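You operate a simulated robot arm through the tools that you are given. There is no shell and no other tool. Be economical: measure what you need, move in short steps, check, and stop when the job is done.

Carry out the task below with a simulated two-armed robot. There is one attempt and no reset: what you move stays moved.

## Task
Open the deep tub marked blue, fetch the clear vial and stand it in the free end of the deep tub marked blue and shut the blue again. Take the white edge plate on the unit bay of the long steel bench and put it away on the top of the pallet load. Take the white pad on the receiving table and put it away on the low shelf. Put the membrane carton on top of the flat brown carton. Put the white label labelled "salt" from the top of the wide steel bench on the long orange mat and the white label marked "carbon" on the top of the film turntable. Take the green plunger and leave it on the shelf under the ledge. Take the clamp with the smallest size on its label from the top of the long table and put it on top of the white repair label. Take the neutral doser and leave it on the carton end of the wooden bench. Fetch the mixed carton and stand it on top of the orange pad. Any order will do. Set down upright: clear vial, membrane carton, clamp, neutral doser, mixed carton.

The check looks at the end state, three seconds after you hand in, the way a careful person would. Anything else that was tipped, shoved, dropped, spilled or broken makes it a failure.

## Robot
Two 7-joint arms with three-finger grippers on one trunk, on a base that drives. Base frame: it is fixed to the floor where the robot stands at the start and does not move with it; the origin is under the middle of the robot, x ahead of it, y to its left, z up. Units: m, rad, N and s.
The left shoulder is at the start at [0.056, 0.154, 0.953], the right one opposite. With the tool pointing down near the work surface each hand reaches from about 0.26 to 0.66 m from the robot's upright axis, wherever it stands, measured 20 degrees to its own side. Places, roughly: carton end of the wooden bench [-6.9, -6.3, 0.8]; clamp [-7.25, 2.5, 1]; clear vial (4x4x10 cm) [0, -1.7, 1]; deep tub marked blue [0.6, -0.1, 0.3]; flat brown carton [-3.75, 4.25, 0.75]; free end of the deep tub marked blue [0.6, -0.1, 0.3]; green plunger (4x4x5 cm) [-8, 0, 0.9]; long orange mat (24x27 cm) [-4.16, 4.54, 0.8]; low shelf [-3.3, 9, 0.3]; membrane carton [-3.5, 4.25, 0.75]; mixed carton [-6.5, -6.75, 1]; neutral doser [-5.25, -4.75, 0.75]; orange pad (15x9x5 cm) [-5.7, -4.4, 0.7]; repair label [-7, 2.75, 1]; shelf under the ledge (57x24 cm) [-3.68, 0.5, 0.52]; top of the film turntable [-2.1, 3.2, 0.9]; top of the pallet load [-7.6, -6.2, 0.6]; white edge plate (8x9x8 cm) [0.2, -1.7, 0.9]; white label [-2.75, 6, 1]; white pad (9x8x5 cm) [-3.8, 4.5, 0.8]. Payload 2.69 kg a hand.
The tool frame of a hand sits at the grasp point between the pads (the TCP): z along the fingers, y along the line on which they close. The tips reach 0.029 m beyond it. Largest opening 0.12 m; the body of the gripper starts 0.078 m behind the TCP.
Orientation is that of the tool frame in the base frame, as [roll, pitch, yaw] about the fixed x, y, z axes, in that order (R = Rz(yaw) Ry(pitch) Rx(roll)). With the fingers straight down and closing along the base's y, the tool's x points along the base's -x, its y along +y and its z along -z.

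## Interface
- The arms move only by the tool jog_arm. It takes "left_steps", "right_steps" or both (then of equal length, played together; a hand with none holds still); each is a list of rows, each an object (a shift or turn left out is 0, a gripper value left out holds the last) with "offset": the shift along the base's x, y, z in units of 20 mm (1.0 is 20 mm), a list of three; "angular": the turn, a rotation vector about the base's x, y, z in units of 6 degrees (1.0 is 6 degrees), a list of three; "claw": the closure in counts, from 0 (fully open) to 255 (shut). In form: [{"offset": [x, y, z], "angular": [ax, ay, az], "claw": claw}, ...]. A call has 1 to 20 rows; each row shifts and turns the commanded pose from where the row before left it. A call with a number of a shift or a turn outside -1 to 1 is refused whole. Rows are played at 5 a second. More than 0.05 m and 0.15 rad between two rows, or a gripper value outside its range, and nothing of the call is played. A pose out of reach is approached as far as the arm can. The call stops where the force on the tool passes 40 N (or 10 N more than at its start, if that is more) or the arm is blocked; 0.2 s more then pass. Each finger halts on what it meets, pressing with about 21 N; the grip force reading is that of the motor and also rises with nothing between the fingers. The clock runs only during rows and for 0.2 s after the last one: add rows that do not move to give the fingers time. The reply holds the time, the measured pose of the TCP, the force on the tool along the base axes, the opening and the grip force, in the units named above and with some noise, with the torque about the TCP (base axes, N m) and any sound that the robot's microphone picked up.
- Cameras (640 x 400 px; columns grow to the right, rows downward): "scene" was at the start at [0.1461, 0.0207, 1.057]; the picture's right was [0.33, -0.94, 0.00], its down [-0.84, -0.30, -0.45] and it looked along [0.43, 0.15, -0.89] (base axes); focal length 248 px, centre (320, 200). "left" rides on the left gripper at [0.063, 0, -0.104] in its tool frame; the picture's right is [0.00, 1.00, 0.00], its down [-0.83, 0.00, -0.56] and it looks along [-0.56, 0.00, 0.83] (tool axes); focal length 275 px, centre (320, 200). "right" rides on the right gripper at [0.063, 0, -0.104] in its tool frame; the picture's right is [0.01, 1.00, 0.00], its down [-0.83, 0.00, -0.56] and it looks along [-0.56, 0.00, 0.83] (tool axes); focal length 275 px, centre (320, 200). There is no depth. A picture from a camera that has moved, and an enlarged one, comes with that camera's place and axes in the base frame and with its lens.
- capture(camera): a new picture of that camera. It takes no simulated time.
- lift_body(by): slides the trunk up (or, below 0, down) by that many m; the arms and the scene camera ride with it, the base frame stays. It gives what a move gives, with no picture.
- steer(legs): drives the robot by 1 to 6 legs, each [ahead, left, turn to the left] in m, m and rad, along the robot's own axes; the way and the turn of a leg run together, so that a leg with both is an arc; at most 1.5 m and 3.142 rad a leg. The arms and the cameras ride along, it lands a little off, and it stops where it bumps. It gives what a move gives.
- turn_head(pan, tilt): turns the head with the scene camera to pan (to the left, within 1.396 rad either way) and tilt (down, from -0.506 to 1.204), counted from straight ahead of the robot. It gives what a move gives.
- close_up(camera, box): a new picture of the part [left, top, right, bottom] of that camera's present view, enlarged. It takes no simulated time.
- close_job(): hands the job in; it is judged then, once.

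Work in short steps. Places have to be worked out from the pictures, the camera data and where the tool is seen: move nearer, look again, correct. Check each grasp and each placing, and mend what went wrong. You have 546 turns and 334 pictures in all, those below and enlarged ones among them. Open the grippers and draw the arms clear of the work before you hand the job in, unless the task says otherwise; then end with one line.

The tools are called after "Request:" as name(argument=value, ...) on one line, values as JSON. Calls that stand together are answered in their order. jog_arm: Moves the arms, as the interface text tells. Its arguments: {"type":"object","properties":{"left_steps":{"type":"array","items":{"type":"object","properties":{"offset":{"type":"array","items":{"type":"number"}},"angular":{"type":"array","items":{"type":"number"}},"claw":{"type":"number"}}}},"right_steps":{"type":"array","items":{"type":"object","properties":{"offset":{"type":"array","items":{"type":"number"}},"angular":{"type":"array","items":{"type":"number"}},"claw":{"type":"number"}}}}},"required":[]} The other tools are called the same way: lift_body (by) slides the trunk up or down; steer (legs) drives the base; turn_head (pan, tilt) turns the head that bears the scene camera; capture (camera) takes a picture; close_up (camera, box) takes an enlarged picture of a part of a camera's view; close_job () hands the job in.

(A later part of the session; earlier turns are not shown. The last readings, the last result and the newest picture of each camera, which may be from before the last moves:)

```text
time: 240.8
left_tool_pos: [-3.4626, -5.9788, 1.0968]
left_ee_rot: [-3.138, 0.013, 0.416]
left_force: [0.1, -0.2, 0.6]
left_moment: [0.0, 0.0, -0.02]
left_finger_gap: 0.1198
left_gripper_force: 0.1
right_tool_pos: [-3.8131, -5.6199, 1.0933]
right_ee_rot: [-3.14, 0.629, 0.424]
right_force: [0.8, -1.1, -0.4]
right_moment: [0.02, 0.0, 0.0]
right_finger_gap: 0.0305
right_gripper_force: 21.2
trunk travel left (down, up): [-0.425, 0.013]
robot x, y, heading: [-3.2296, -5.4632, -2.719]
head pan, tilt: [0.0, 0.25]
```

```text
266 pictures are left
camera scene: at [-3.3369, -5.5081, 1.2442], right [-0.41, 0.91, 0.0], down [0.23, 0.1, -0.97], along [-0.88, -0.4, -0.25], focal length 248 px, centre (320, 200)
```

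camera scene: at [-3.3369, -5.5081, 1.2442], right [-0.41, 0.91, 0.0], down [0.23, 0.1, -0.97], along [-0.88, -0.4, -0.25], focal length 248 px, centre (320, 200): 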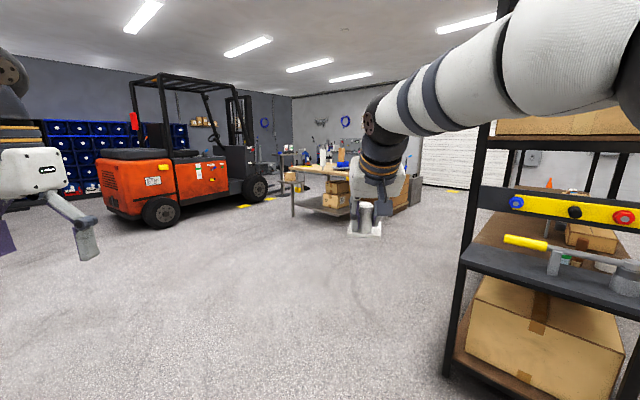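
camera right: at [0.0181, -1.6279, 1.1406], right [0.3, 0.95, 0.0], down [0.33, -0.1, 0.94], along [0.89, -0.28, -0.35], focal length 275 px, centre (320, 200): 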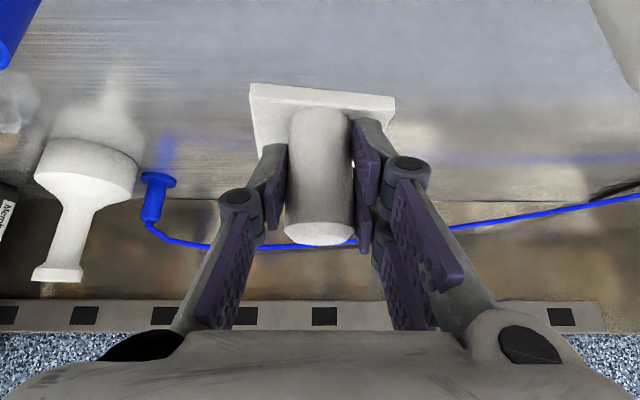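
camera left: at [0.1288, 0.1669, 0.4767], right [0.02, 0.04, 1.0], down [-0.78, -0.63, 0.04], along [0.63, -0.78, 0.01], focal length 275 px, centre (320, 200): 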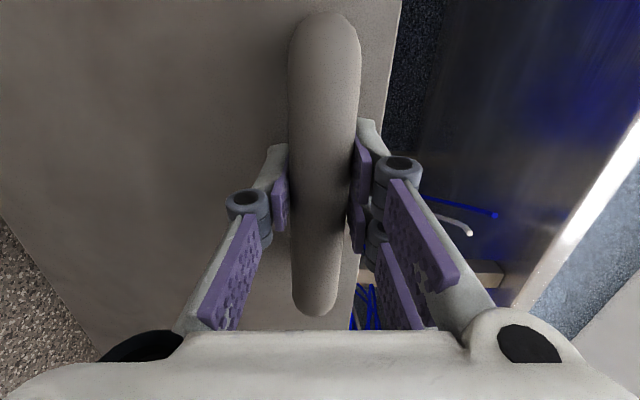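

Drive toward the wooden bench, keeping left of the rack.

Request:
steer(legs=[[0.9, 0.2, 0], [1.1, 0, 0]])

Request:
capture(camera="scene")

Request:
turn_head(pan=-1.1, tilt=0.35)

Request:
capture(camera="scene")

```text
time: 250.8
left_tool_pos: [-5.174, -6.9811, 1.0982]
left_ee_rot: [-3.139, 0.012, 0.426]
left_force: [-0.1, -0.7, 0.7]
left_moment: [-0.04, -0.01, -0.01]
left_finger_gap: 0.12
left_gripper_force: 0.1
right_tool_pos: [-5.5262, -6.6241, 1.0923]
right_ee_rot: [-3.14, 0.627, 0.435]
right_force: [-1.0, 0.6, -0.6]
right_moment: [0.02, -0.01, 0.01]
right_finger_gap: 0.0301
right_gripper_force: 20.6
trunk travel left (down, up): [-0.425, 0.013]
robot x, y, heading: [-4.9492, -6.4597, -2.709]
head pan, tilt: [0.0, 0.25]
```

```text
265 pictures are left
camera scene: at [-5.052, -6.5084, 1.2442], right [-0.42, 0.91, 0.0], down [0.22, 0.1, -0.97], along [-0.88, -0.41, -0.25], focal length 248 px, centre (320, 200)
```

scene: 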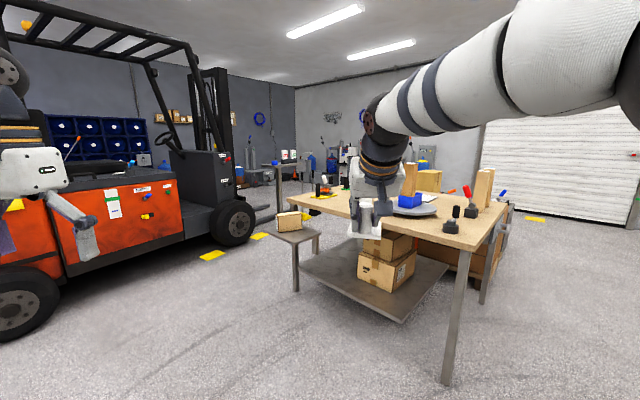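

```text
time: 252.1
left_tool_pos: [-5.1736, -6.9792, 1.0967]
left_ee_rot: [-3.138, 0.013, 0.427]
left_force: [0.2, 0.0, -0.3]
left_moment: [0.03, -0.01, -0.01]
left_finger_gap: 0.1202
left_gripper_force: 0.0
right_tool_pos: [-5.5262, -6.6235, 1.0926]
right_ee_rot: [-3.139, 0.629, 0.437]
right_force: [-0.8, 0.3, -0.3]
right_moment: [0.02, -0.01, -0.01]
right_finger_gap: 0.0302
right_gripper_force: 21.0
trunk travel left (down, up): [-0.425, 0.013]
robot x, y, heading: [-4.9494, -6.4627, -2.711]
head pan, tilt: [-1.1, 0.351]
```

```text
264 pictures are left
camera scene: at [-5.0402, -6.4117, 1.2348], right [0.62, 0.79, 0.0], down [0.27, -0.21, -0.94], along [-0.74, 0.58, -0.34], focal length 248 px, centre (320, 200)
```

scene: 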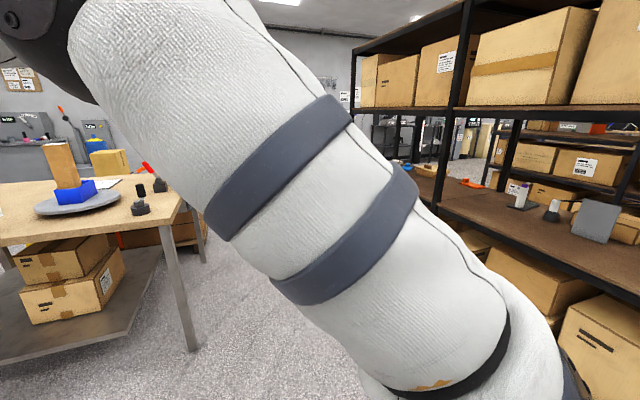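

The dosers stand on the rack's middle shelf, visible from this side. Zoom in there and on the wooden bench.

Request:
close_up(camera="scene", box=[440, 150, 640, 275])

Request:
close_up(camera="scene", box=[0, 120, 200, 245])

```text
3.20 times, centred on (540, 212) of scene
camera zoom: at [-5.0402, -6.4117, 1.2348], right [0.62, 0.79, 0.0], down [0.27, -0.21, -0.94], along [-0.74, 0.58, -0.34], focal length 793 px, centre (-384, 160)
```

zoom: 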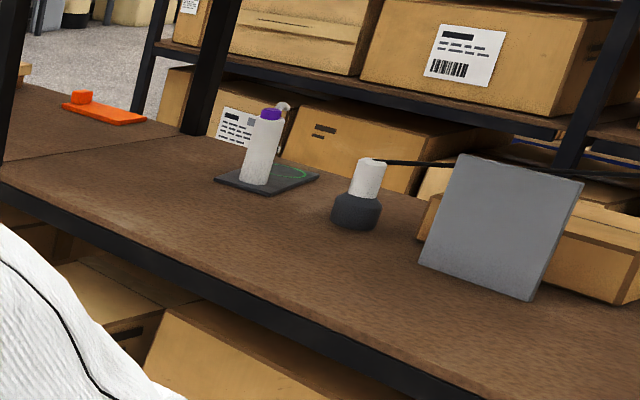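

```text
3.20 times, centred on (100, 182) of scene
camera zoom: at [-5.0402, -6.4117, 1.2348], right [0.62, 0.79, 0.0], down [0.27, -0.21, -0.94], along [-0.74, 0.58, -0.34], focal length 793 px, centre (1024, 256)
```

zoom: 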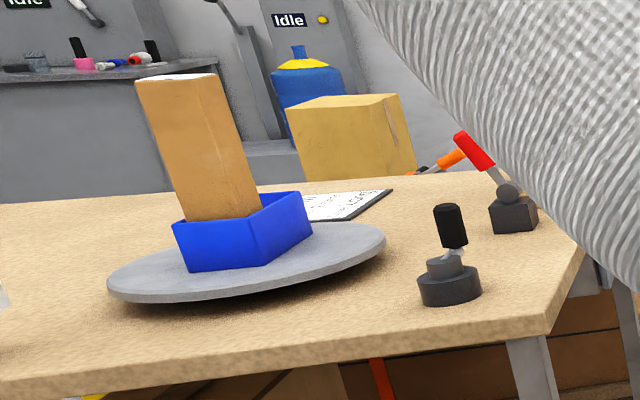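

First place the plate on the pallet. Drive into the corridor between rack and bench and look.

Request:
steer(legs=[[0, 0, -1.086], [1.45, 0, 0], [0, 0, 0.55]])

Request:
turn_head(pan=0.3, tilt=0.4)

Request:
capture(camera="scene")

```text
time: 263.6
left_tool_pos: [-6.5383, -5.9069, 1.0963]
left_ee_rot: [-3.137, 0.012, -0.109]
left_force: [0.3, 0.1, 0.1]
left_moment: [-0.01, -0.02, 0.03]
left_finger_gap: 0.1201
left_gripper_force: 0.1
right_tool_pos: [-6.6615, -5.4212, 1.092]
right_ee_rot: [-3.139, 0.628, -0.098]
right_force: [0.9, 0.1, -0.7]
right_moment: [-0.02, -0.04, -0.01]
right_finger_gap: 0.0305
right_gripper_force: 20.9
trunk travel left (down, up): [-0.425, 0.013]
robot x, y, heading: [-6.0867, -5.5749, 3.038]
head pan, tilt: [-1.1, 0.351]
```

```text
time: 265.1
left_tool_pos: [-6.5385, -5.907, 1.0976]
left_ee_rot: [-3.138, 0.013, -0.109]
left_force: [-0.2, 0.4, -0.4]
left_moment: [-0.01, 0.01, -0.01]
left_finger_gap: 0.1201
left_gripper_force: 0.1
right_tool_pos: [-6.6616, -5.4205, 1.0933]
right_ee_rot: [-3.14, 0.629, -0.099]
right_force: [-0.1, 0.2, -0.3]
right_moment: [-0.03, -0.02, -0.02]
right_finger_gap: 0.0303
right_gripper_force: 20.8
trunk travel left (down, up): [-0.425, 0.013]
robot x, y, heading: [-6.082, -5.5749, 3.041]
head pan, tilt: [0.3, 0.4]
```

```text
261 pictures are left
camera scene: at [-6.1918, -5.5912, 1.2303], right [-0.19, 0.98, 0.0], down [0.38, 0.08, -0.92], along [-0.9, -0.18, -0.39], focal length 248 px, centre (320, 200)
```

scene: 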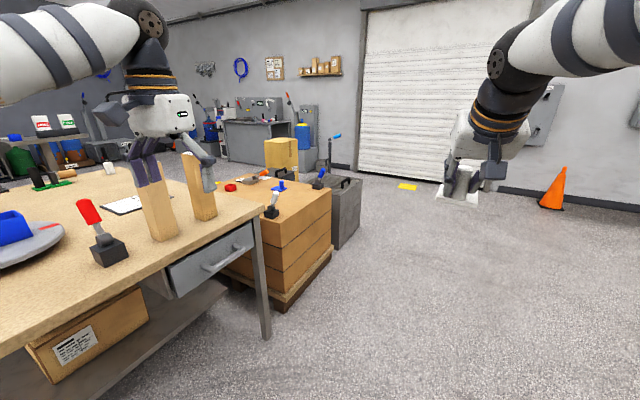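

Zoom onto the pallet load top.

Request:
close_up(camera="scene", box=[200, 120, 380, 320])

```text
2.00 times, centred on (290, 220) of scene
camera zoom: at [-6.1918, -5.5912, 1.2303], right [-0.19, 0.98, 0.0], down [0.38, 0.08, -0.92], along [-0.9, -0.18, -0.39], focal length 496 px, centre (380, 160)
```

zoom: 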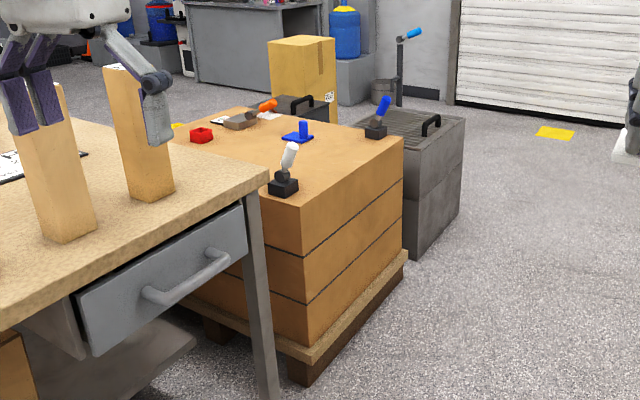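

Pallet top is ≈ z 0.64, with a free patch near (-7.50,-6.00) between the clamps. Retract and raise the left hand, then drive to its NE side.

Request:
jog_arm(left_steps=[{"offset": [0.9, 0.2, 0.6]}, {"offset": [0.9, 0.2, 0.6]}, {"offset": [0.9, 0.2, 0.6]}, {"offset": [0.9, 0.2, 0.6]}, {"offset": [0.9, 0.2, 0.6]}, {"offset": [0.9, 0.2, 0.6]}, {"offset": [0.9, 0.2, 0]}])

Request:
steer(legs=[[1.08, 0, 0], [0, 0, 1.28]])

Request:
turn_head(pan=-0.1, tilt=0.7)

Request:
capture(camera="scene")

```text
time: 266.7
left_tool_pos: [-6.4132, -5.8793, 1.1699]
left_ee_rot: [-3.137, 0.014, -0.108]
left_force: [0.7, 0.0, 0.2]
left_moment: [0.02, 0.02, -0.03]
left_finger_gap: 0.12
left_gripper_force: 0.0
right_tool_pos: [-6.6623, -5.4201, 1.0934]
right_ee_rot: [-3.139, 0.63, -0.099]
right_force: [-0.5, 0.2, -1.3]
right_moment: [-0.03, -0.06, 0.02]
right_finger_gap: 0.0304
right_gripper_force: 21.2
trunk travel left (down, up): [-0.425, 0.013]
robot x, y, heading: [-6.0832, -5.5726, 3.041]
head pan, tilt: [0.3, 0.4]
```

```text
time: 275.4
left_tool_pos: [-6.9591, -5.8676, 1.1685]
left_ee_rot: [-3.138, 0.013, 1.162]
left_force: [0.2, 0.1, 0.2]
left_moment: [0.01, -0.02, 0.04]
left_finger_gap: 0.1198
left_gripper_force: 0.1
right_tool_pos: [-7.4721, -5.9694, 1.0911]
right_ee_rot: [-3.14, 0.627, 1.17]
right_force: [0.6, 0.0, -1.4]
right_moment: [0.01, 0.04, 0.0]
right_finger_gap: 0.0304
right_gripper_force: 20.7
trunk travel left (down, up): [-0.425, 0.013]
robot x, y, heading: [-7.1542, -5.4612, -1.979]
head pan, tilt: [0.3, 0.4]
```

```text
time: 276.2
left_tool_pos: [-6.9602, -5.8685, 1.1692]
left_ee_rot: [-3.138, 0.013, 1.16]
left_force: [-0.3, 1.0, -0.5]
left_moment: [-0.04, 0.0, 0.02]
left_finger_gap: 0.1202
left_gripper_force: 0.0
right_tool_pos: [-7.4713, -5.9685, 1.0922]
right_ee_rot: [-3.14, 0.629, 1.17]
right_force: [0.2, 0.3, -0.3]
right_moment: [0.03, 0.0, -0.01]
right_finger_gap: 0.0305
right_gripper_force: 21.1
trunk travel left (down, up): [-0.425, 0.013]
robot x, y, heading: [-7.1506, -5.4638, -1.974]
head pan, tilt: [-0.099, 0.7]
```

```text
259 pictures are left
camera scene: at [-7.2013, -5.5541, 1.2035], right [-0.88, 0.48, 0.0], down [0.31, 0.56, -0.77], along [-0.37, -0.67, -0.64], focal length 248 px, centre (320, 200)
```

scene: 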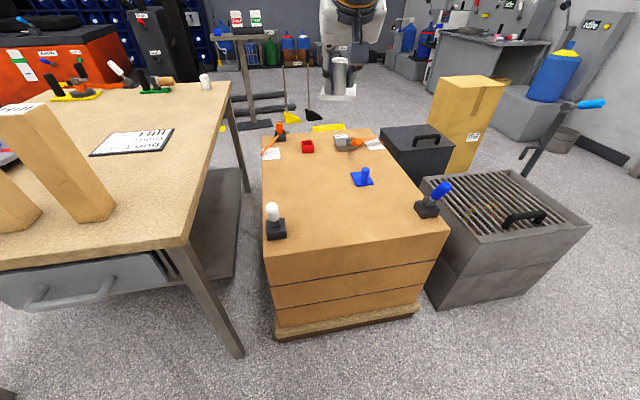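

Clear view. Target spot (-7.56,-6.05), z≈0.62. Drive forward 0.15 and then lower the plate.

Request:
steer(legs=[[0.15, 0, 0]])

Request:
jog_arm(right_steps=[{"offset": [-0.5, 0.95, 0]}, {"offset": [-0.5, 0.95, 0]}, {"offset": [-0.5, 0.95, -1]}, {"offset": [0, 0, -1]}, {"offset": [0, 0, -1]}, {"offset": [0, 0, -1]}, {"offset": [0, 0, -1]}, {"offset": [0, 0, -1]}, {"offset": [0, 0, -1]}, {"offset": [0, 0, -1]}, {"offset": [0, 0, -1]}, {"offset": [0, 0, -1]}, {"offset": [0, 0, -1]}, {"offset": [0, 0, -1]}, {"offset": [0, 0, -1]}, {"offset": [0, 0, -1]}])

Request:
capture(camera="scene")

```text
time: 277.6
left_tool_pos: [-7.0189, -6.0056, 1.169]
left_ee_rot: [-3.137, 0.013, 1.16]
left_force: [0.1, 1.0, 0.2]
left_moment: [0.02, -0.06, 0.04]
left_finger_gap: 0.1201
left_gripper_force: 0.0
right_tool_pos: [-7.5321, -6.1073, 1.0927]
right_ee_rot: [-3.139, 0.629, 1.168]
right_force: [0.2, -0.1, -1.5]
right_moment: [0.03, -0.02, -0.03]
right_finger_gap: 0.0303
right_gripper_force: 20.9
trunk travel left (down, up): [-0.425, 0.013]
robot x, y, heading: [-7.212, -5.5978, -1.974]
head pan, tilt: [-0.099, 0.7]
```

```text
time: 281.0
left_tool_pos: [-7.0185, -6.0058, 1.1685]
left_ee_rot: [-3.138, 0.012, 1.161]
left_force: [-0.7, 0.0, -0.3]
left_moment: [-0.02, -0.03, -0.02]
left_finger_gap: 0.1201
left_gripper_force: 0.0
right_tool_pos: [-7.5605, -6.0502, 0.8118]
right_ee_rot: [-3.141, 0.629, 1.17]
right_force: [0.6, 0.3, -0.7]
right_moment: [0.02, 0.03, 0.0]
right_finger_gap: 0.0303
right_gripper_force: 20.7
trunk travel left (down, up): [-0.425, 0.013]
robot x, y, heading: [-7.2117, -5.6009, -1.976]
head pan, tilt: [-0.099, 0.7]
```

```text
258 pictures are left
camera scene: at [-7.2603, -5.6917, 1.2034], right [-0.88, 0.48, 0.0], down [0.31, 0.56, -0.76], along [-0.37, -0.67, -0.64], focal length 248 px, centre (320, 200)
```

scene: 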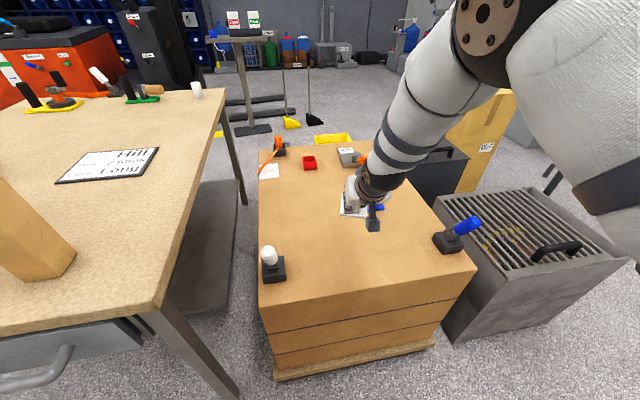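

Check below with the right camera.

Request:
capture(camera="right")

```text
257 pictures are left
camera right: at [-7.5176, -5.9467, 0.8589], right [0.92, -0.39, 0.0], down [-0.13, -0.32, 0.94], along [-0.37, -0.86, -0.35], focal length 275 px, centre (320, 200)
```

right: 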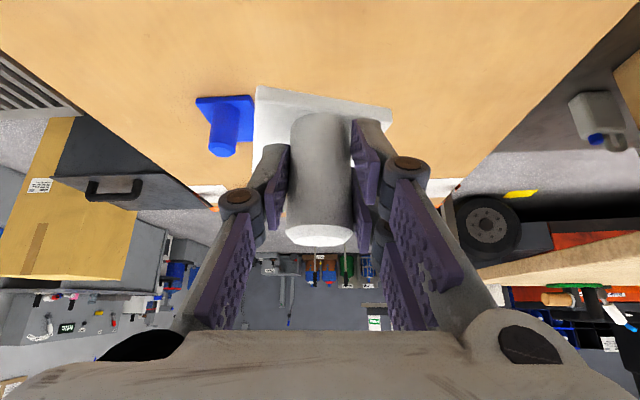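

Nothing under the plate. Lower to z≈0.69 and then feel for contact.

Request:
jog_arm(right_steps=[{"offset": [0, 0, -1]}, {"offset": [0, 0, -1]}, {"offset": [0, 0, -1]}, {"offset": [0, 0, -1]}, {"offset": [0, 0, -1]}, {"offset": [0, 0, -1]}])

Request:
jog_arm(right_steps=[{"offset": [0, 0, -0.3]}, {"offset": [0, 0, -0.3]}, {"offset": [0, 0, -0.3]}, {"offset": [0, 0, 0]}])

Request:
capture(camera="right")

```text
time: 282.4
left_tool_pos: [-7.0187, -6.0052, 1.1678]
left_ee_rot: [-3.139, 0.01, 1.16]
left_force: [-0.1, -0.7, 0.7]
left_moment: [0.02, 0.01, 0.0]
left_finger_gap: 0.1202
left_gripper_force: 0.1
right_tool_pos: [-7.5614, -6.0521, 0.6926]
right_ee_rot: [-3.139, 0.627, 1.169]
right_force: [0.8, -1.6, -0.8]
right_moment: [0.03, -0.01, 0.02]
right_finger_gap: 0.0303
right_gripper_force: 20.7
trunk travel left (down, up): [-0.425, 0.013]
robot x, y, heading: [-7.212, -5.5984, -1.978]
head pan, tilt: [-0.099, 0.7]
```

```text
time: 283.4
left_tool_pos: [-7.0182, -6.0051, 1.1692]
left_ee_rot: [-3.139, 0.013, 1.161]
left_force: [0.3, -0.6, -0.5]
left_moment: [0.0, 0.04, 0.0]
left_finger_gap: 0.12
left_gripper_force: 0.1
right_tool_pos: [-7.5597, -6.0511, 0.674]
right_ee_rot: [3.141, 0.628, 1.17]
right_force: [-0.7, 0.7, -0.8]
right_moment: [-0.01, -0.02, 0.01]
right_finger_gap: 0.0306
right_gripper_force: 21.0
trunk travel left (down, up): [-0.425, 0.013]
robot x, y, heading: [-7.2084, -5.5971, -1.976]
head pan, tilt: [-0.099, 0.7]
```

```text
256 pictures are left
camera right: at [-7.518, -5.9461, 0.7219], right [0.92, -0.39, 0.0], down [-0.13, -0.32, 0.94], along [-0.37, -0.86, -0.35], focal length 275 px, centre (320, 200)
```

right: 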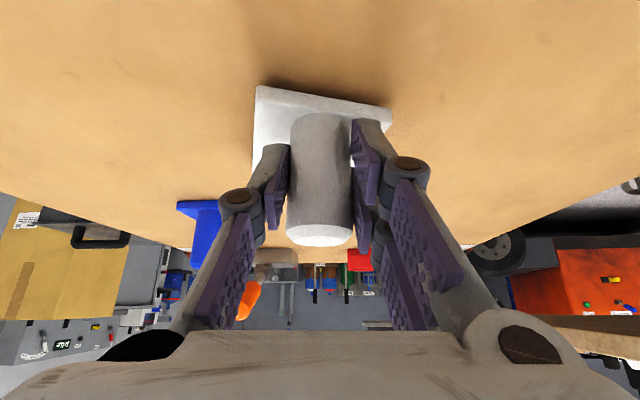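

Shadow close beneath; continue down in 4 mm rows.

Request:
jog_arm(right_steps=[{"offset": [0, 0, -0.25]}, {"offset": [0, 0, -0.25]}, {"offset": [0, 0, -0.25]}, {"offset": [0, 0, 0]}])

```text
time: 284.4
left_tool_pos: [-7.0196, -6.0045, 1.1705]
left_ee_rot: [-3.136, 0.016, 1.16]
left_force: [-0.1, 0.0, 0.3]
left_moment: [-0.02, 0.01, -0.03]
left_finger_gap: 0.1201
left_gripper_force: 0.1
right_tool_pos: [-7.5604, -6.0514, 0.6638]
right_ee_rot: [-3.14, 0.639, 1.168]
right_force: [-2.2, 0.4, 25.4]
right_moment: [-0.26, -0.07, 0.0]
right_finger_gap: 0.0306
right_gripper_force: 20.7
trunk travel left (down, up): [-0.425, 0.013]
robot x, y, heading: [-7.213, -5.6002, -1.974]
head pan, tilt: [-0.099, 0.7]
```

Contact (25 N). Release and withdraw up and back.

Request:
jog_arm(right_steps=[{"offset": [0, 0, 0.15], "claw": 160}, {"claw": 110}, {"claw": 100}, {"claw": 100}, {"offset": [0.2, 0.5, 0.8]}, {"offset": [0.2, 0.5, 0.8]}, {"offset": [0.2, 0.5, 0.8]}, {"offset": [0, 0, 1]}, {"offset": [0, 0, 1]}, {"offset": [0, 0, 1]}, {"offset": [0, 0, 1]}, {"offset": [0, 0, 1]}, {"offset": [0, 0, 1]}, {"offset": [0, 0, 1]}, {"offset": [0, 0, 1]}, {"offset": [0, 0, 1]}, {"offset": [0, 0, 1]}, {"offset": [0, 0, 1]}, {"offset": [0, 0, 1]}])

Request:
capture(camera="scene")

```text
time: 288.4
left_tool_pos: [-7.0189, -6.0049, 1.1689]
left_ee_rot: [-3.137, 0.012, 1.16]
left_force: [0.4, 0.2, -0.1]
left_moment: [0.02, -0.02, -0.01]
left_finger_gap: 0.1199
left_gripper_force: 0.0
right_tool_pos: [-7.5495, -6.0215, 0.951]
right_ee_rot: [-3.14, 0.629, 1.17]
right_force: [-0.6, 1.0, 0.2]
right_moment: [-0.04, -0.01, -0.02]
right_finger_gap: 0.073
right_gripper_force: 0.0
trunk travel left (down, up): [-0.425, 0.013]
robot x, y, heading: [-7.2099, -5.5973, -1.969]
head pan, tilt: [-0.099, 0.7]
```

```text
255 pictures are left
camera scene: at [-7.26, -5.6912, 1.2035], right [-0.88, 0.48, 0.0], down [0.31, 0.56, -0.77], along [-0.37, -0.67, -0.64], focal length 248 px, centre (320, 200)
```

scene: 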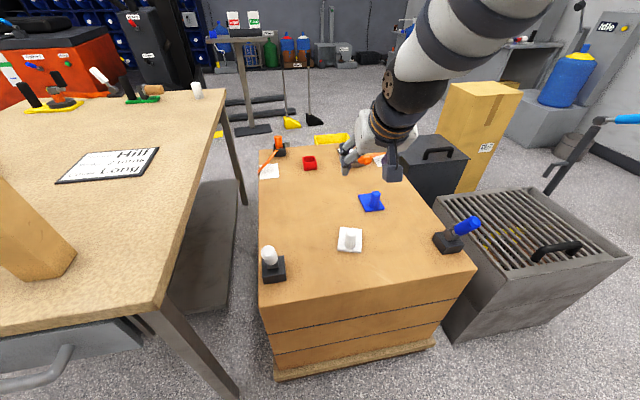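

Plate is in place. Raise the right hand, back off a bit and look at the bench items to identify the mixed carton.

Request:
jog_arm(right_steps=[{"offset": [0, 0, 1], "angular": [-0.46, 0.2, 0]}, {"offset": [0, 0, 1]}, {"offset": [0, 0, 1]}, {"offset": [0, 0, 1]}, {"offset": [0, 0, 1]}, {"offset": [0, 0, 1]}, {"offset": [0, 0, 1]}, {"offset": [0, 0, 1]}])

Request:
steer(legs=[[-0.35, 0, 0]])

Request:
turn_head(pan=0.7, tilt=0.45)

Request:
capture(camera="scene")

```text
time: 290.2
left_tool_pos: [-7.0186, -6.0063, 1.1692]
left_ee_rot: [-3.137, 0.012, 1.159]
left_force: [0.2, -0.7, 0.2]
left_moment: [0.01, -0.03, 0.01]
left_finger_gap: 0.12
left_gripper_force: 0.0
right_tool_pos: [-7.55, -6.0185, 1.1109]
right_ee_rot: [-3.14, 0.681, 1.171]
right_force: [0.6, 0.0, 0.4]
right_moment: [0.0, 0.02, -0.01]
right_finger_gap: 0.0731
right_gripper_force: 0.1
right hand out of reach, approached as far as the arm can: row 4
trunk travel left (down, up): [-0.425, 0.013]
robot x, y, heading: [-7.2128, -5.5966, -1.976]
head pan, tilt: [-0.099, 0.7]
```

```text
time: 292.5
left_tool_pos: [-6.8797, -5.6816, 1.1697]
left_ee_rot: [-3.14, 0.013, 1.162]
left_force: [-0.3, -1.0, 1.2]
left_moment: [-0.02, 0.03, 0.0]
left_finger_gap: 0.1199
left_gripper_force: 0.0
right_tool_pos: [-7.4095, -5.6961, 1.1094]
right_ee_rot: [-3.139, 0.681, 1.17]
right_force: [-0.2, 0.0, -0.1]
right_moment: [-0.02, -0.02, 0.02]
right_finger_gap: 0.0728
right_gripper_force: 0.0
trunk travel left (down, up): [-0.425, 0.013]
robot x, y, heading: [-7.0703, -5.276, -1.975]
head pan, tilt: [-0.099, 0.7]
```

```text
time: 293.6
left_tool_pos: [-6.8796, -5.6818, 1.1686]
left_ee_rot: [-3.138, 0.012, 1.163]
left_force: [-0.8, -0.5, 0.6]
left_moment: [0.03, 0.01, 0.03]
left_finger_gap: 0.1198
left_gripper_force: 0.0
right_tool_pos: [-7.4095, -5.6972, 1.1121]
right_ee_rot: [3.141, 0.681, 1.17]
right_force: [0.0, 0.3, 0.1]
right_moment: [0.04, 0.0, 0.01]
right_finger_gap: 0.073
right_gripper_force: 0.0
trunk travel left (down, up): [-0.425, 0.013]
robot x, y, heading: [-7.0696, -5.2707, -1.978]
head pan, tilt: [0.7, 0.45]
```

```text
254 pictures are left
camera scene: at [-7.0541, -5.3814, 1.2256], right [-0.96, -0.29, 0.0], down [-0.13, 0.42, -0.9], along [0.26, -0.86, -0.44], focal length 248 px, centre (320, 200)
```

scene: 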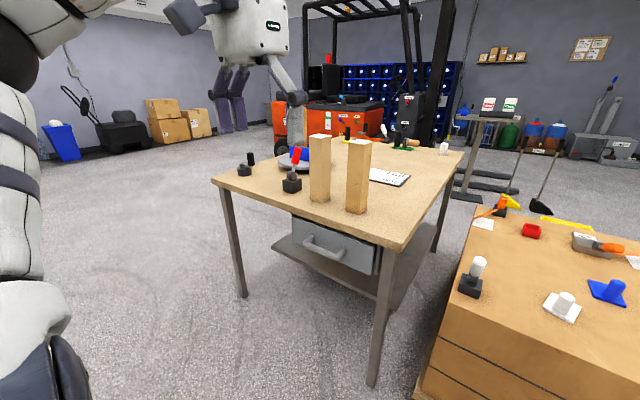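

Request:
close_up(camera="scene", box=[210, 120, 470, 250])

```text
2.46 times, centred on (340, 185) of scene
camera zoom: at [-7.0541, -5.3814, 1.2256], right [-0.96, -0.29, 0.0], down [-0.13, 0.42, -0.9], along [0.26, -0.86, -0.44], focal length 610 px, centre (271, 237)
```

zoom: 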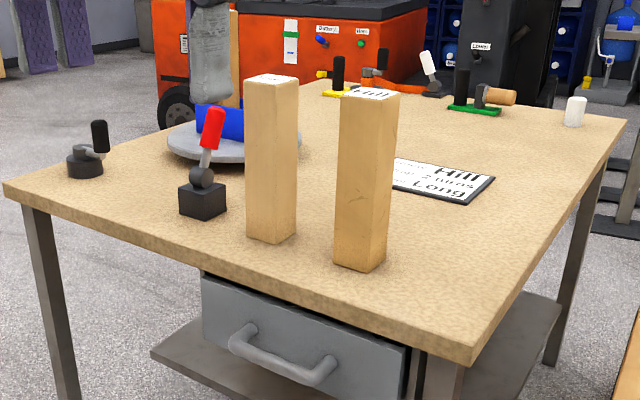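

Zoom on the carton top labels.

Request:
close_up(camera="scene", box=[280, 120, 400, 180])

Request:
jog_arm(left_steps=[{"offset": [0.3, 0.6, 0.5]}, {"offset": [0.3, 0.6, 0.5]}, {"offset": [0.3, 0.6, 0.5]}, {"offset": [0.3, 0.6, 0.5]}])

Request:
steer(legs=[[0, 0.5, 0.4]])

Request:
capture(camera="scene")

```text
5.33 times, centred on (340, 150) of scene
camera zoom: at [-7.0541, -5.3814, 1.2256], right [-0.96, -0.29, 0.0], down [-0.13, 0.42, -0.9], along [0.26, -0.86, -0.44], focal length 1322 px, centre (213, 467)
```

zoom: 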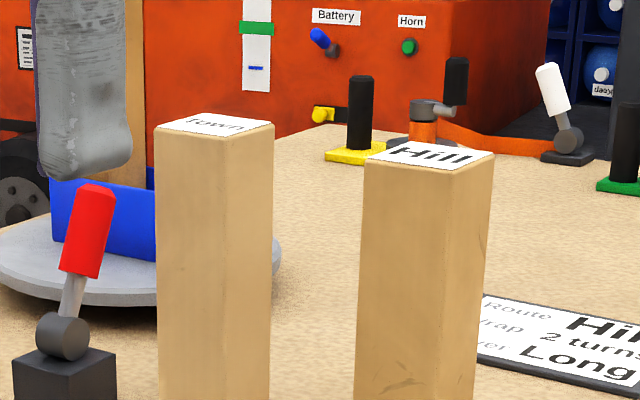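

```text
time: 294.6
left_tool_pos: [-6.8654, -5.6338, 1.2016]
left_ee_rot: [-3.138, 0.015, 1.162]
left_force: [-0.5, 0.0, 0.2]
left_moment: [0.0, 0.01, -0.01]
left_finger_gap: 0.1197
left_gripper_force: 0.1
left hand out of reach, approached as far as the arm can: row 4
right_tool_pos: [-7.412, -5.6963, 1.1105]
right_ee_rot: [-3.141, 0.68, 1.17]
right_force: [-0.9, -0.4, 0.0]
right_moment: [-0.02, 0.01, 0.02]
right_finger_gap: 0.0728
right_gripper_force: 0.1
trunk travel left (down, up): [-0.425, 0.013]
robot x, y, heading: [-7.0706, -5.2739, -1.973]
head pan, tilt: [0.7, 0.45]
```

```text
time: 299.0
left_tool_pos: [-6.2554, -5.6227, 1.1992]
left_ee_rot: [-3.137, 0.014, 1.567]
left_force: [0.5, 0.1, -0.2]
left_moment: [-0.01, 0.0, -0.01]
left_finger_gap: 0.1197
left_gripper_force: 0.1
right_tool_pos: [-6.7304, -5.8933, 1.11]
right_ee_rot: [-3.139, 0.68, 1.576]
right_force: [-0.9, 0.1, 0.5]
right_moment: [-0.03, 0.01, 0.03]
right_finger_gap: 0.0732
right_gripper_force: 0.1
trunk travel left (down, up): [-0.425, 0.013]
robot x, y, heading: [-6.5883, -5.3748, -1.571]
head pan, tilt: [0.7, 0.45]
```

```text
251 pictures are left
camera scene: at [-6.5275, -5.4639, 1.2256], right [-0.76, -0.65, 0.0], down [-0.28, 0.33, -0.9], along [0.58, -0.69, -0.44], focal length 248 px, centre (320, 200)
```

scene: 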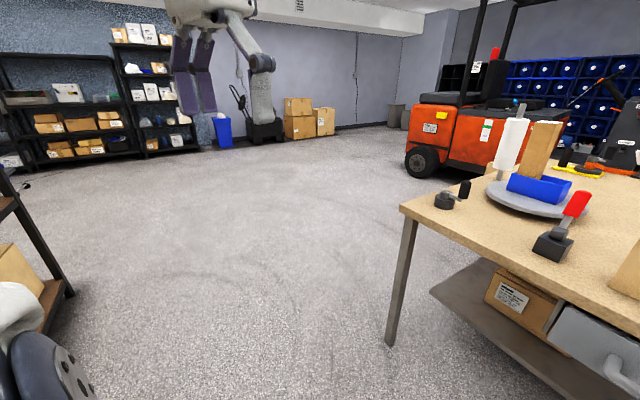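

Zoom on the turntable holder and its carton.

Request:
close_up(camera="scene", box=[420, 90, 640, 260])

```text
2.35 times, centred on (530, 175) of scene
camera zoom: at [-6.5275, -5.4639, 1.2256], right [-0.76, -0.65, 0.0], down [-0.28, 0.33, -0.9], along [0.58, -0.69, -0.44], focal length 583 px, centre (-174, 259)
```

zoom: 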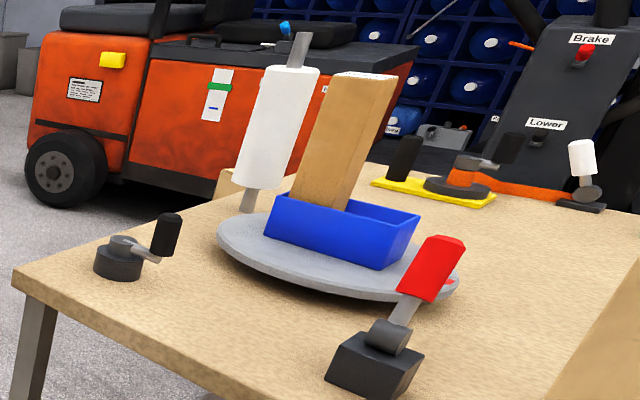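

The carton in the blue holder on the turntable is presumably "Mixed" (others read Town, Hill). First inspect the dosers: move to the SW face of the rack and turn toward it.

Request:
steer(legs=[[0.55, 1.1, 0], [0, 0, 2.82]])

Request:
turn_head(pan=0.0, tilt=0.3)

Request:
capture(camera="scene")

```text
time: 314.4
left_tool_pos: [-5.7434, -5.5875, 1.2008]
left_ee_rot: [-3.138, 0.014, -1.84]
left_force: [0.6, 0.1, 0.1]
left_moment: [0.0, 0.01, 0.05]
left_finger_gap: 0.1201
left_gripper_force: 0.1
right_tool_pos: [-5.2116, -5.4505, 1.1105]
right_ee_rot: [-3.14, 0.68, -1.829]
right_force: [0.5, 0.0, -0.6]
right_moment: [0.01, 0.0, -0.01]
right_finger_gap: 0.073
right_gripper_force: 0.0
trunk travel left (down, up): [-0.425, 0.013]
robot x, y, heading: [-5.4888, -5.918, 1.308]
head pan, tilt: [0.7, 0.45]
```

```text
time: 315.4
left_tool_pos: [-5.744, -5.5878, 1.1994]
left_ee_rot: [-3.138, 0.014, -1.839]
left_force: [-0.1, -0.9, -0.7]
left_moment: [-0.01, -0.01, 0.01]
left_finger_gap: 0.1199
left_gripper_force: 0.0
right_tool_pos: [-5.2123, -5.4502, 1.1104]
right_ee_rot: [-3.14, 0.68, -1.827]
right_force: [-0.1, -0.1, -0.1]
right_moment: [-0.03, -0.03, 0.02]
right_finger_gap: 0.073
right_gripper_force: 0.0
trunk travel left (down, up): [-0.425, 0.013]
robot x, y, heading: [-5.4867, -5.9176, 1.308]
head pan, tilt: [0.0, 0.3]
```

```text
249 pictures are left
camera scene: at [-5.4578, -5.8064, 1.2395], right [0.97, -0.26, 0.0], down [-0.08, -0.29, -0.96], along [0.25, 0.92, -0.3], focal length 248 px, centre (320, 200)
```

scene: 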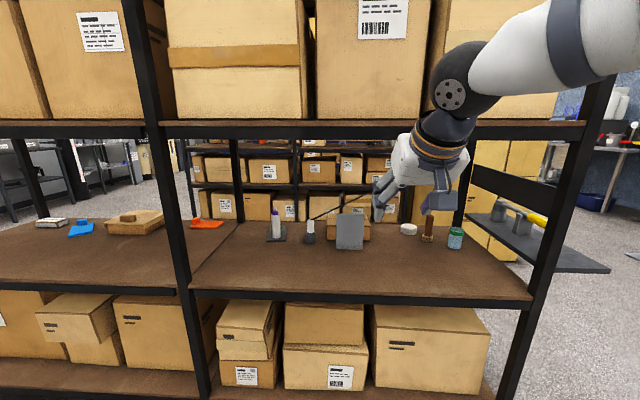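

Request:
close_up(camera="scene", box=[180, 190, 480, 290])

Request:
close_up(camera="scene", box=[20, 190, 180, 270])

```text
2.13 times, centred on (330, 240) of scene
camera zoom: at [-5.4578, -5.8064, 1.2395], right [0.97, -0.26, 0.0], down [-0.08, -0.29, -0.96], along [0.25, 0.92, -0.3], focal length 529 px, centre (299, 115)
```

zoom: 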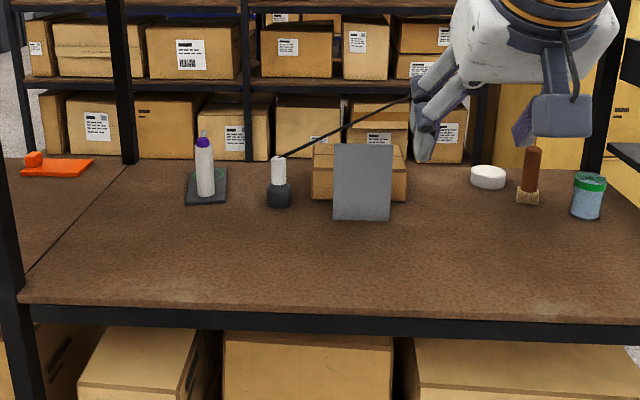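

```text
4.00 times, centred on (100, 230) of scene
camera zoom: at [-5.4578, -5.8064, 1.2395], right [0.97, -0.26, 0.0], down [-0.08, -0.29, -0.96], along [0.25, 0.92, -0.3], focal length 991 px, centre (1200, 80)
```

zoom: 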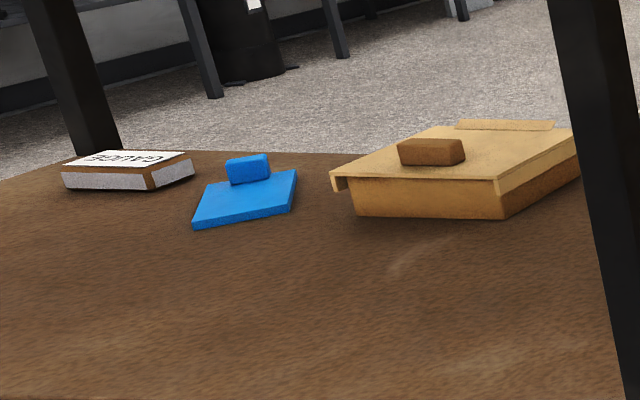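

Zoom closely at the two candidates.

Request:
close_up(camera="scene", box=[255, 200, 335, 250])

```text
8.00 times, centred on (295, 225) of scene
camera zoom: at [-5.4578, -5.8064, 1.2395], right [0.97, -0.26, 0.0], down [-0.08, -0.29, -0.96], along [0.25, 0.92, -0.3], focal length 1983 px, centre (520, 0)
```

zoom: 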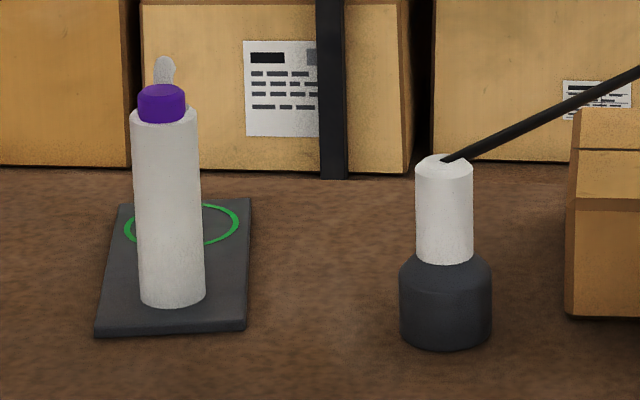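

I can't read which is "neutral" from this side, and the orange pad is near the far (NE) edge, so I'll fetch the mixed carton first, then go into the NE aisle with it. Drive to the bench's east side.

Request:
steer(legs=[[0, 0, 1.52], [-0.1, 1.12, 0]])

Request:
turn_head(pan=0.0, tilt=0.4)

Request:
capture(camera="scene")

```text
time: 328.1
left_tool_pos: [-6.0825, -7.2568, 1.2009]
left_ee_rot: [-3.14, 0.013, -0.319]
left_force: [0.4, 0.3, 0.3]
left_moment: [-0.02, -0.01, -0.01]
left_finger_gap: 0.1199
left_gripper_force: 0.1
right_tool_pos: [-6.1926, -6.7204, 1.1101]
right_ee_rot: [-3.139, 0.68, -0.312]
right_force: [0.9, -0.6, -0.3]
right_moment: [-0.04, -0.03, -0.02]
right_finger_gap: 0.0732
right_gripper_force: 0.0
trunk travel left (down, up): [-0.425, 0.013]
robot x, y, heading: [-5.7418, -7.0177, 2.828]
head pan, tilt: [0.0, 0.3]
```

```text
time: 328.7
left_tool_pos: [-6.082, -7.2576, 1.2001]
left_ee_rot: [-3.138, 0.014, -0.319]
left_force: [0.0, 0.1, 0.3]
left_moment: [0.03, 0.03, -0.01]
left_finger_gap: 0.1202
left_gripper_force: 0.0
right_tool_pos: [-6.1917, -6.7207, 1.1104]
right_ee_rot: [-3.14, 0.682, -0.31]
right_force: [0.0, -0.2, -0.8]
right_moment: [0.01, 0.03, 0.03]
right_finger_gap: 0.0731
right_gripper_force: 0.0
trunk travel left (down, up): [-0.425, 0.013]
robot x, y, heading: [-5.7469, -7.0166, 2.827]
head pan, tilt: [0.0, 0.4]
```

```text
245 pictures are left
camera scene: at [-5.8484, -6.9841, 1.2303], right [0.31, 0.95, 0.0], down [0.37, -0.12, -0.92], along [-0.88, 0.28, -0.39], focal length 248 px, centre (320, 200)
```

scene: 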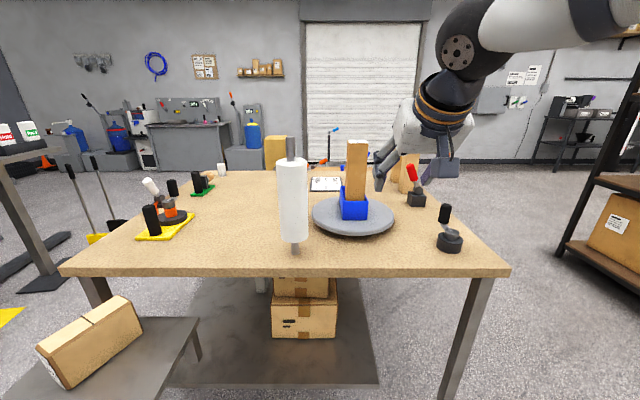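

Zoom on the holder.

Request:
close_up(camera="scene", box=[260, 120, 480, 260])

```text
2.86 times, centred on (370, 190) of scene
camera zoom: at [-5.8484, -6.9841, 1.2303], right [0.31, 0.95, 0.0], down [0.37, -0.12, -0.92], along [-0.88, 0.28, -0.39], focal length 708 px, centre (177, 229)
```

zoom: 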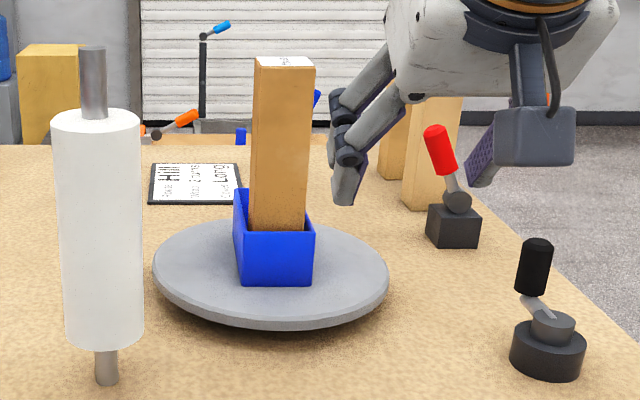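

Carton top centre ≈(-6.557,-6.635,1.096). Raise the right hand, open it fully, align laterally, then drive in.

Request:
jog_arm(right_steps=[{"offset": [0, 0, 1], "claw": 0}, {"offset": [0, 0, 1]}, {"offset": [0, 0, 1]}, {"offset": [0.1, -0.5, 1]}, {"offset": [0.1, -0.5, 0.5]}, {"offset": [-0.2, -0.5, 0]}])

Request:
steer(legs=[[0.28, 0, 0]])

Request:
capture(camera="right")

```text
time: 330.1
left_tool_pos: [-6.0823, -7.2568, 1.1995]
left_ee_rot: [-3.137, 0.014, -0.319]
left_force: [0.2, -0.6, 0.3]
left_moment: [0.01, -0.01, 0.01]
left_finger_gap: 0.1197
left_gripper_force: 0.2
right_tool_pos: [-6.1919, -6.7494, 1.2001]
right_ee_rot: [-3.139, 0.679, -0.311]
right_force: [-0.4, -0.3, -0.2]
right_moment: [0.02, 0.04, 0.03]
right_finger_gap: 0.1198
right_gripper_force: 0.1
trunk travel left (down, up): [-0.425, 0.013]
robot x, y, heading: [-5.7444, -7.0171, 2.829]
head pan, tilt: [0.0, 0.4]
```

```text
time: 332.1
left_tool_pos: [-6.3487, -7.1715, 1.1993]
left_ee_rot: [-3.138, 0.014, -0.317]
left_force: [0.2, 0.7, -1.5]
left_moment: [0.0, -0.02, -0.01]
left_finger_gap: 0.1202
left_gripper_force: 0.0
right_tool_pos: [-6.4592, -6.6645, 1.1994]
right_ee_rot: [-3.139, 0.682, -0.309]
right_force: [-0.4, 0.2, -0.4]
right_moment: [0.02, 0.03, 0.0]
right_finger_gap: 0.12
right_gripper_force: 0.0
trunk travel left (down, up): [-0.425, 0.013]
robot x, y, heading: [-6.0069, -6.9298, 2.824]
head pan, tilt: [0.0, 0.4]
```

```text
243 pictures are left
camera right: at [-6.351, -6.6986, 1.2418], right [-0.3, -0.95, 0.0], down [-0.28, 0.09, 0.95], along [-0.91, 0.29, -0.3], focal length 275 px, centre (320, 200)
```

right: 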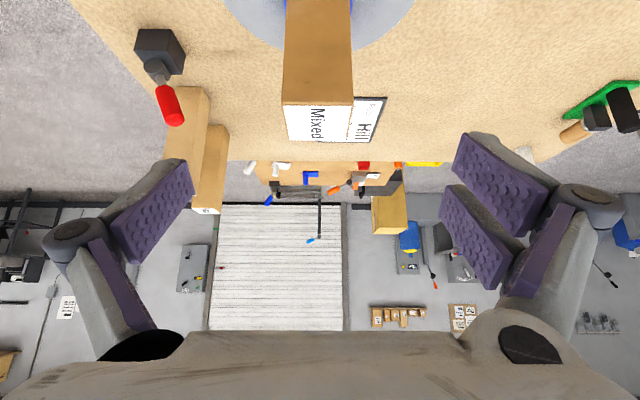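

"Mixed" confirmed. Move over it and descend with fingers straddling.

Request:
jog_arm(right_steps=[{"offset": [-1, 0.32, 0]}, {"offset": [-1, 0.32, 0]}, {"offset": [-1, 0.32, 0]}, {"offset": [-1, 0.32, -0.5]}, {"offset": [-1, 0.32, -1]}, {"offset": [0, 0, -1]}, {"offset": [0, 0, -1]}, {"offset": [0, 0, -1]}])

Request:
capture(camera="right")

Request:
capture(camera="scene")

```text
time: 333.9
left_tool_pos: [-6.3473, -7.1714, 1.1987]
left_ee_rot: [-3.138, 0.014, -0.32]
left_force: [0.5, 0.4, 0.7]
left_moment: [-0.01, -0.04, 0.01]
left_finger_gap: 0.1199
left_gripper_force: 0.1
right_tool_pos: [-6.5581, -6.632, 1.1101]
right_ee_rot: [-3.139, 0.68, -0.309]
right_force: [-0.2, 0.3, 0.0]
right_moment: [-0.01, -0.01, 0.03]
right_finger_gap: 0.1201
right_gripper_force: 0.0
trunk travel left (down, up): [-0.425, 0.013]
robot x, y, heading: [-6.0091, -6.9342, 2.831]
head pan, tilt: [0.0, 0.4]
```

```text
242 pictures are left
camera right: at [-6.451, -6.6668, 1.1509], right [-0.3, -0.95, 0.0], down [-0.28, 0.09, 0.95], along [-0.91, 0.29, -0.3], focal length 275 px, centre (320, 200)
```

right: 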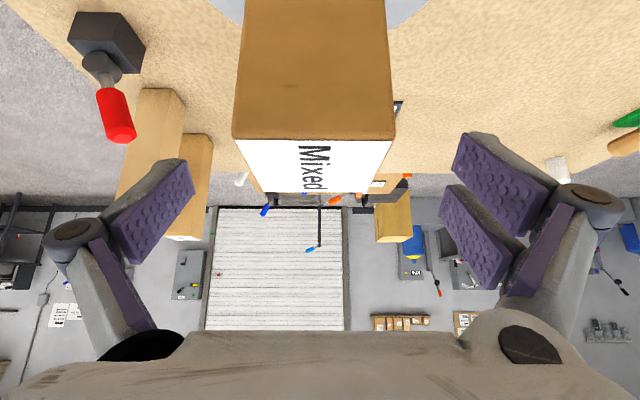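

```text
241 pictures are left
camera scene: at [-6.115, -6.8981, 1.2303], right [0.31, 0.95, 0.0], down [0.37, -0.12, -0.92], along [-0.88, 0.28, -0.39], focal length 248 px, centre (320, 200)
```

scene: 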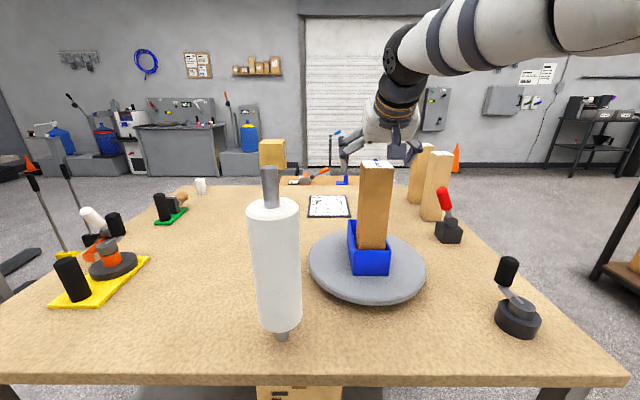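

Slightly forward (1.5 cm) and down 6 cm, then close.

Request:
jog_arm(right_steps=[{"offset": [-0.7, 0.22, 0]}, {"offset": [0, 0, -1]}, {"offset": [0, 0, -1]}, {"offset": [0, 0, -1]}, {"claw": 90}, {"claw": 140}, {"claw": 180}, {"claw": 180}])

Request:
capture(camera="scene")

```text
time: 335.7
left_tool_pos: [-6.3473, -7.1724, 1.1992]
left_ee_rot: [-3.138, 0.015, -0.316]
left_force: [0.3, 0.0, -0.6]
left_moment: [-0.03, 0.0, 0.01]
left_finger_gap: 0.1201
left_gripper_force: 0.0
right_tool_pos: [-6.5725, -6.6269, 1.0486]
right_ee_rot: [-3.141, 0.681, -0.31]
right_force: [-0.1, -0.8, 0.6]
right_moment: [-0.24, 0.17, -0.01]
right_finger_gap: 0.0707
right_gripper_force: 21.4
trunk travel left (down, up): [-0.425, 0.013]
robot x, y, heading: [-6.0078, -6.93, 2.826]
head pan, tilt: [0.0, 0.4]
```

```text
240 pictures are left
camera scene: at [-6.1149, -6.8982, 1.2303], right [0.31, 0.95, 0.0], down [0.37, -0.12, -0.92], along [-0.88, 0.28, -0.39], focal length 248 px, centre (320, 200)
```

scene: 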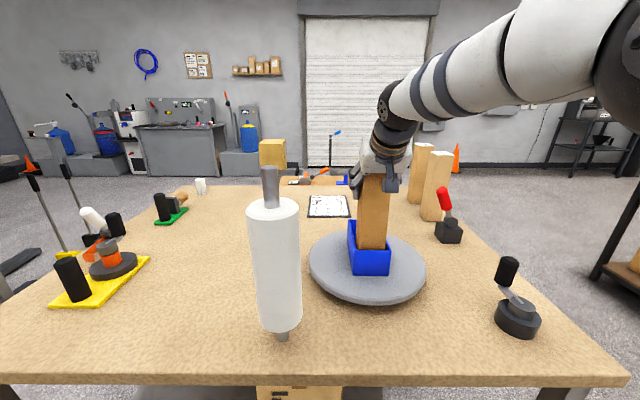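

Gripped at 71 mm. Lift straight up.

Request:
jog_arm(right_steps=[{"offset": [0, 0, 0.5]}, {"offset": [0, 0, 1]}, {"offset": [0, 0, 1]}, {"offset": [0, 0, 1]}, {"offset": [0, 0, 1]}, {"offset": [0, 0, 1]}, {"offset": [0, 0, 1]}])

Request:
capture(camera="scene")

```text
time: 337.3
left_tool_pos: [-6.3478, -7.1708, 1.2019]
left_ee_rot: [-3.139, 0.017, -0.316]
left_force: [0.0, 0.4, 0.9]
left_moment: [0.0, 0.03, -0.02]
left_finger_gap: 0.1199
left_gripper_force: 0.1
right_tool_pos: [-6.5681, -6.6297, 1.1768]
right_ee_rot: [-3.14, 0.681, -0.307]
right_force: [-0.3, -0.3, -3.3]
right_moment: [-0.01, 0.01, -0.01]
right_finger_gap: 0.0705
right_gripper_force: 20.8
right hand out of reach, approached as far as the arm can: row 7
trunk travel left (down, up): [-0.425, 0.013]
robot x, y, heading: [-6.0099, -6.9321, 2.827]
head pan, tilt: [0.0, 0.4]
```

```text
239 pictures are left
camera scene: at [-6.1147, -6.898, 1.2303], right [0.31, 0.95, 0.0], down [0.37, -0.12, -0.92], along [-0.88, 0.28, -0.39], focal length 248 px, centre (320, 200)
```

scene: 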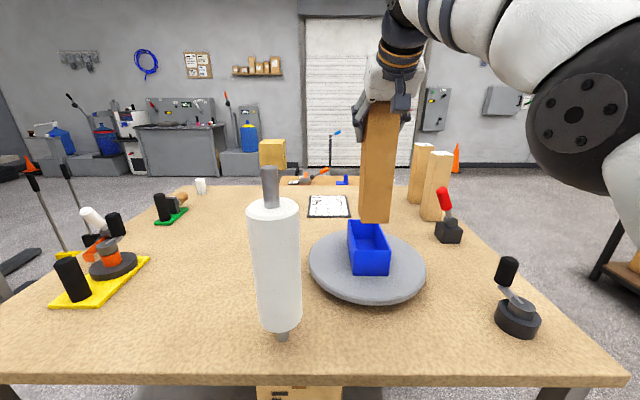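

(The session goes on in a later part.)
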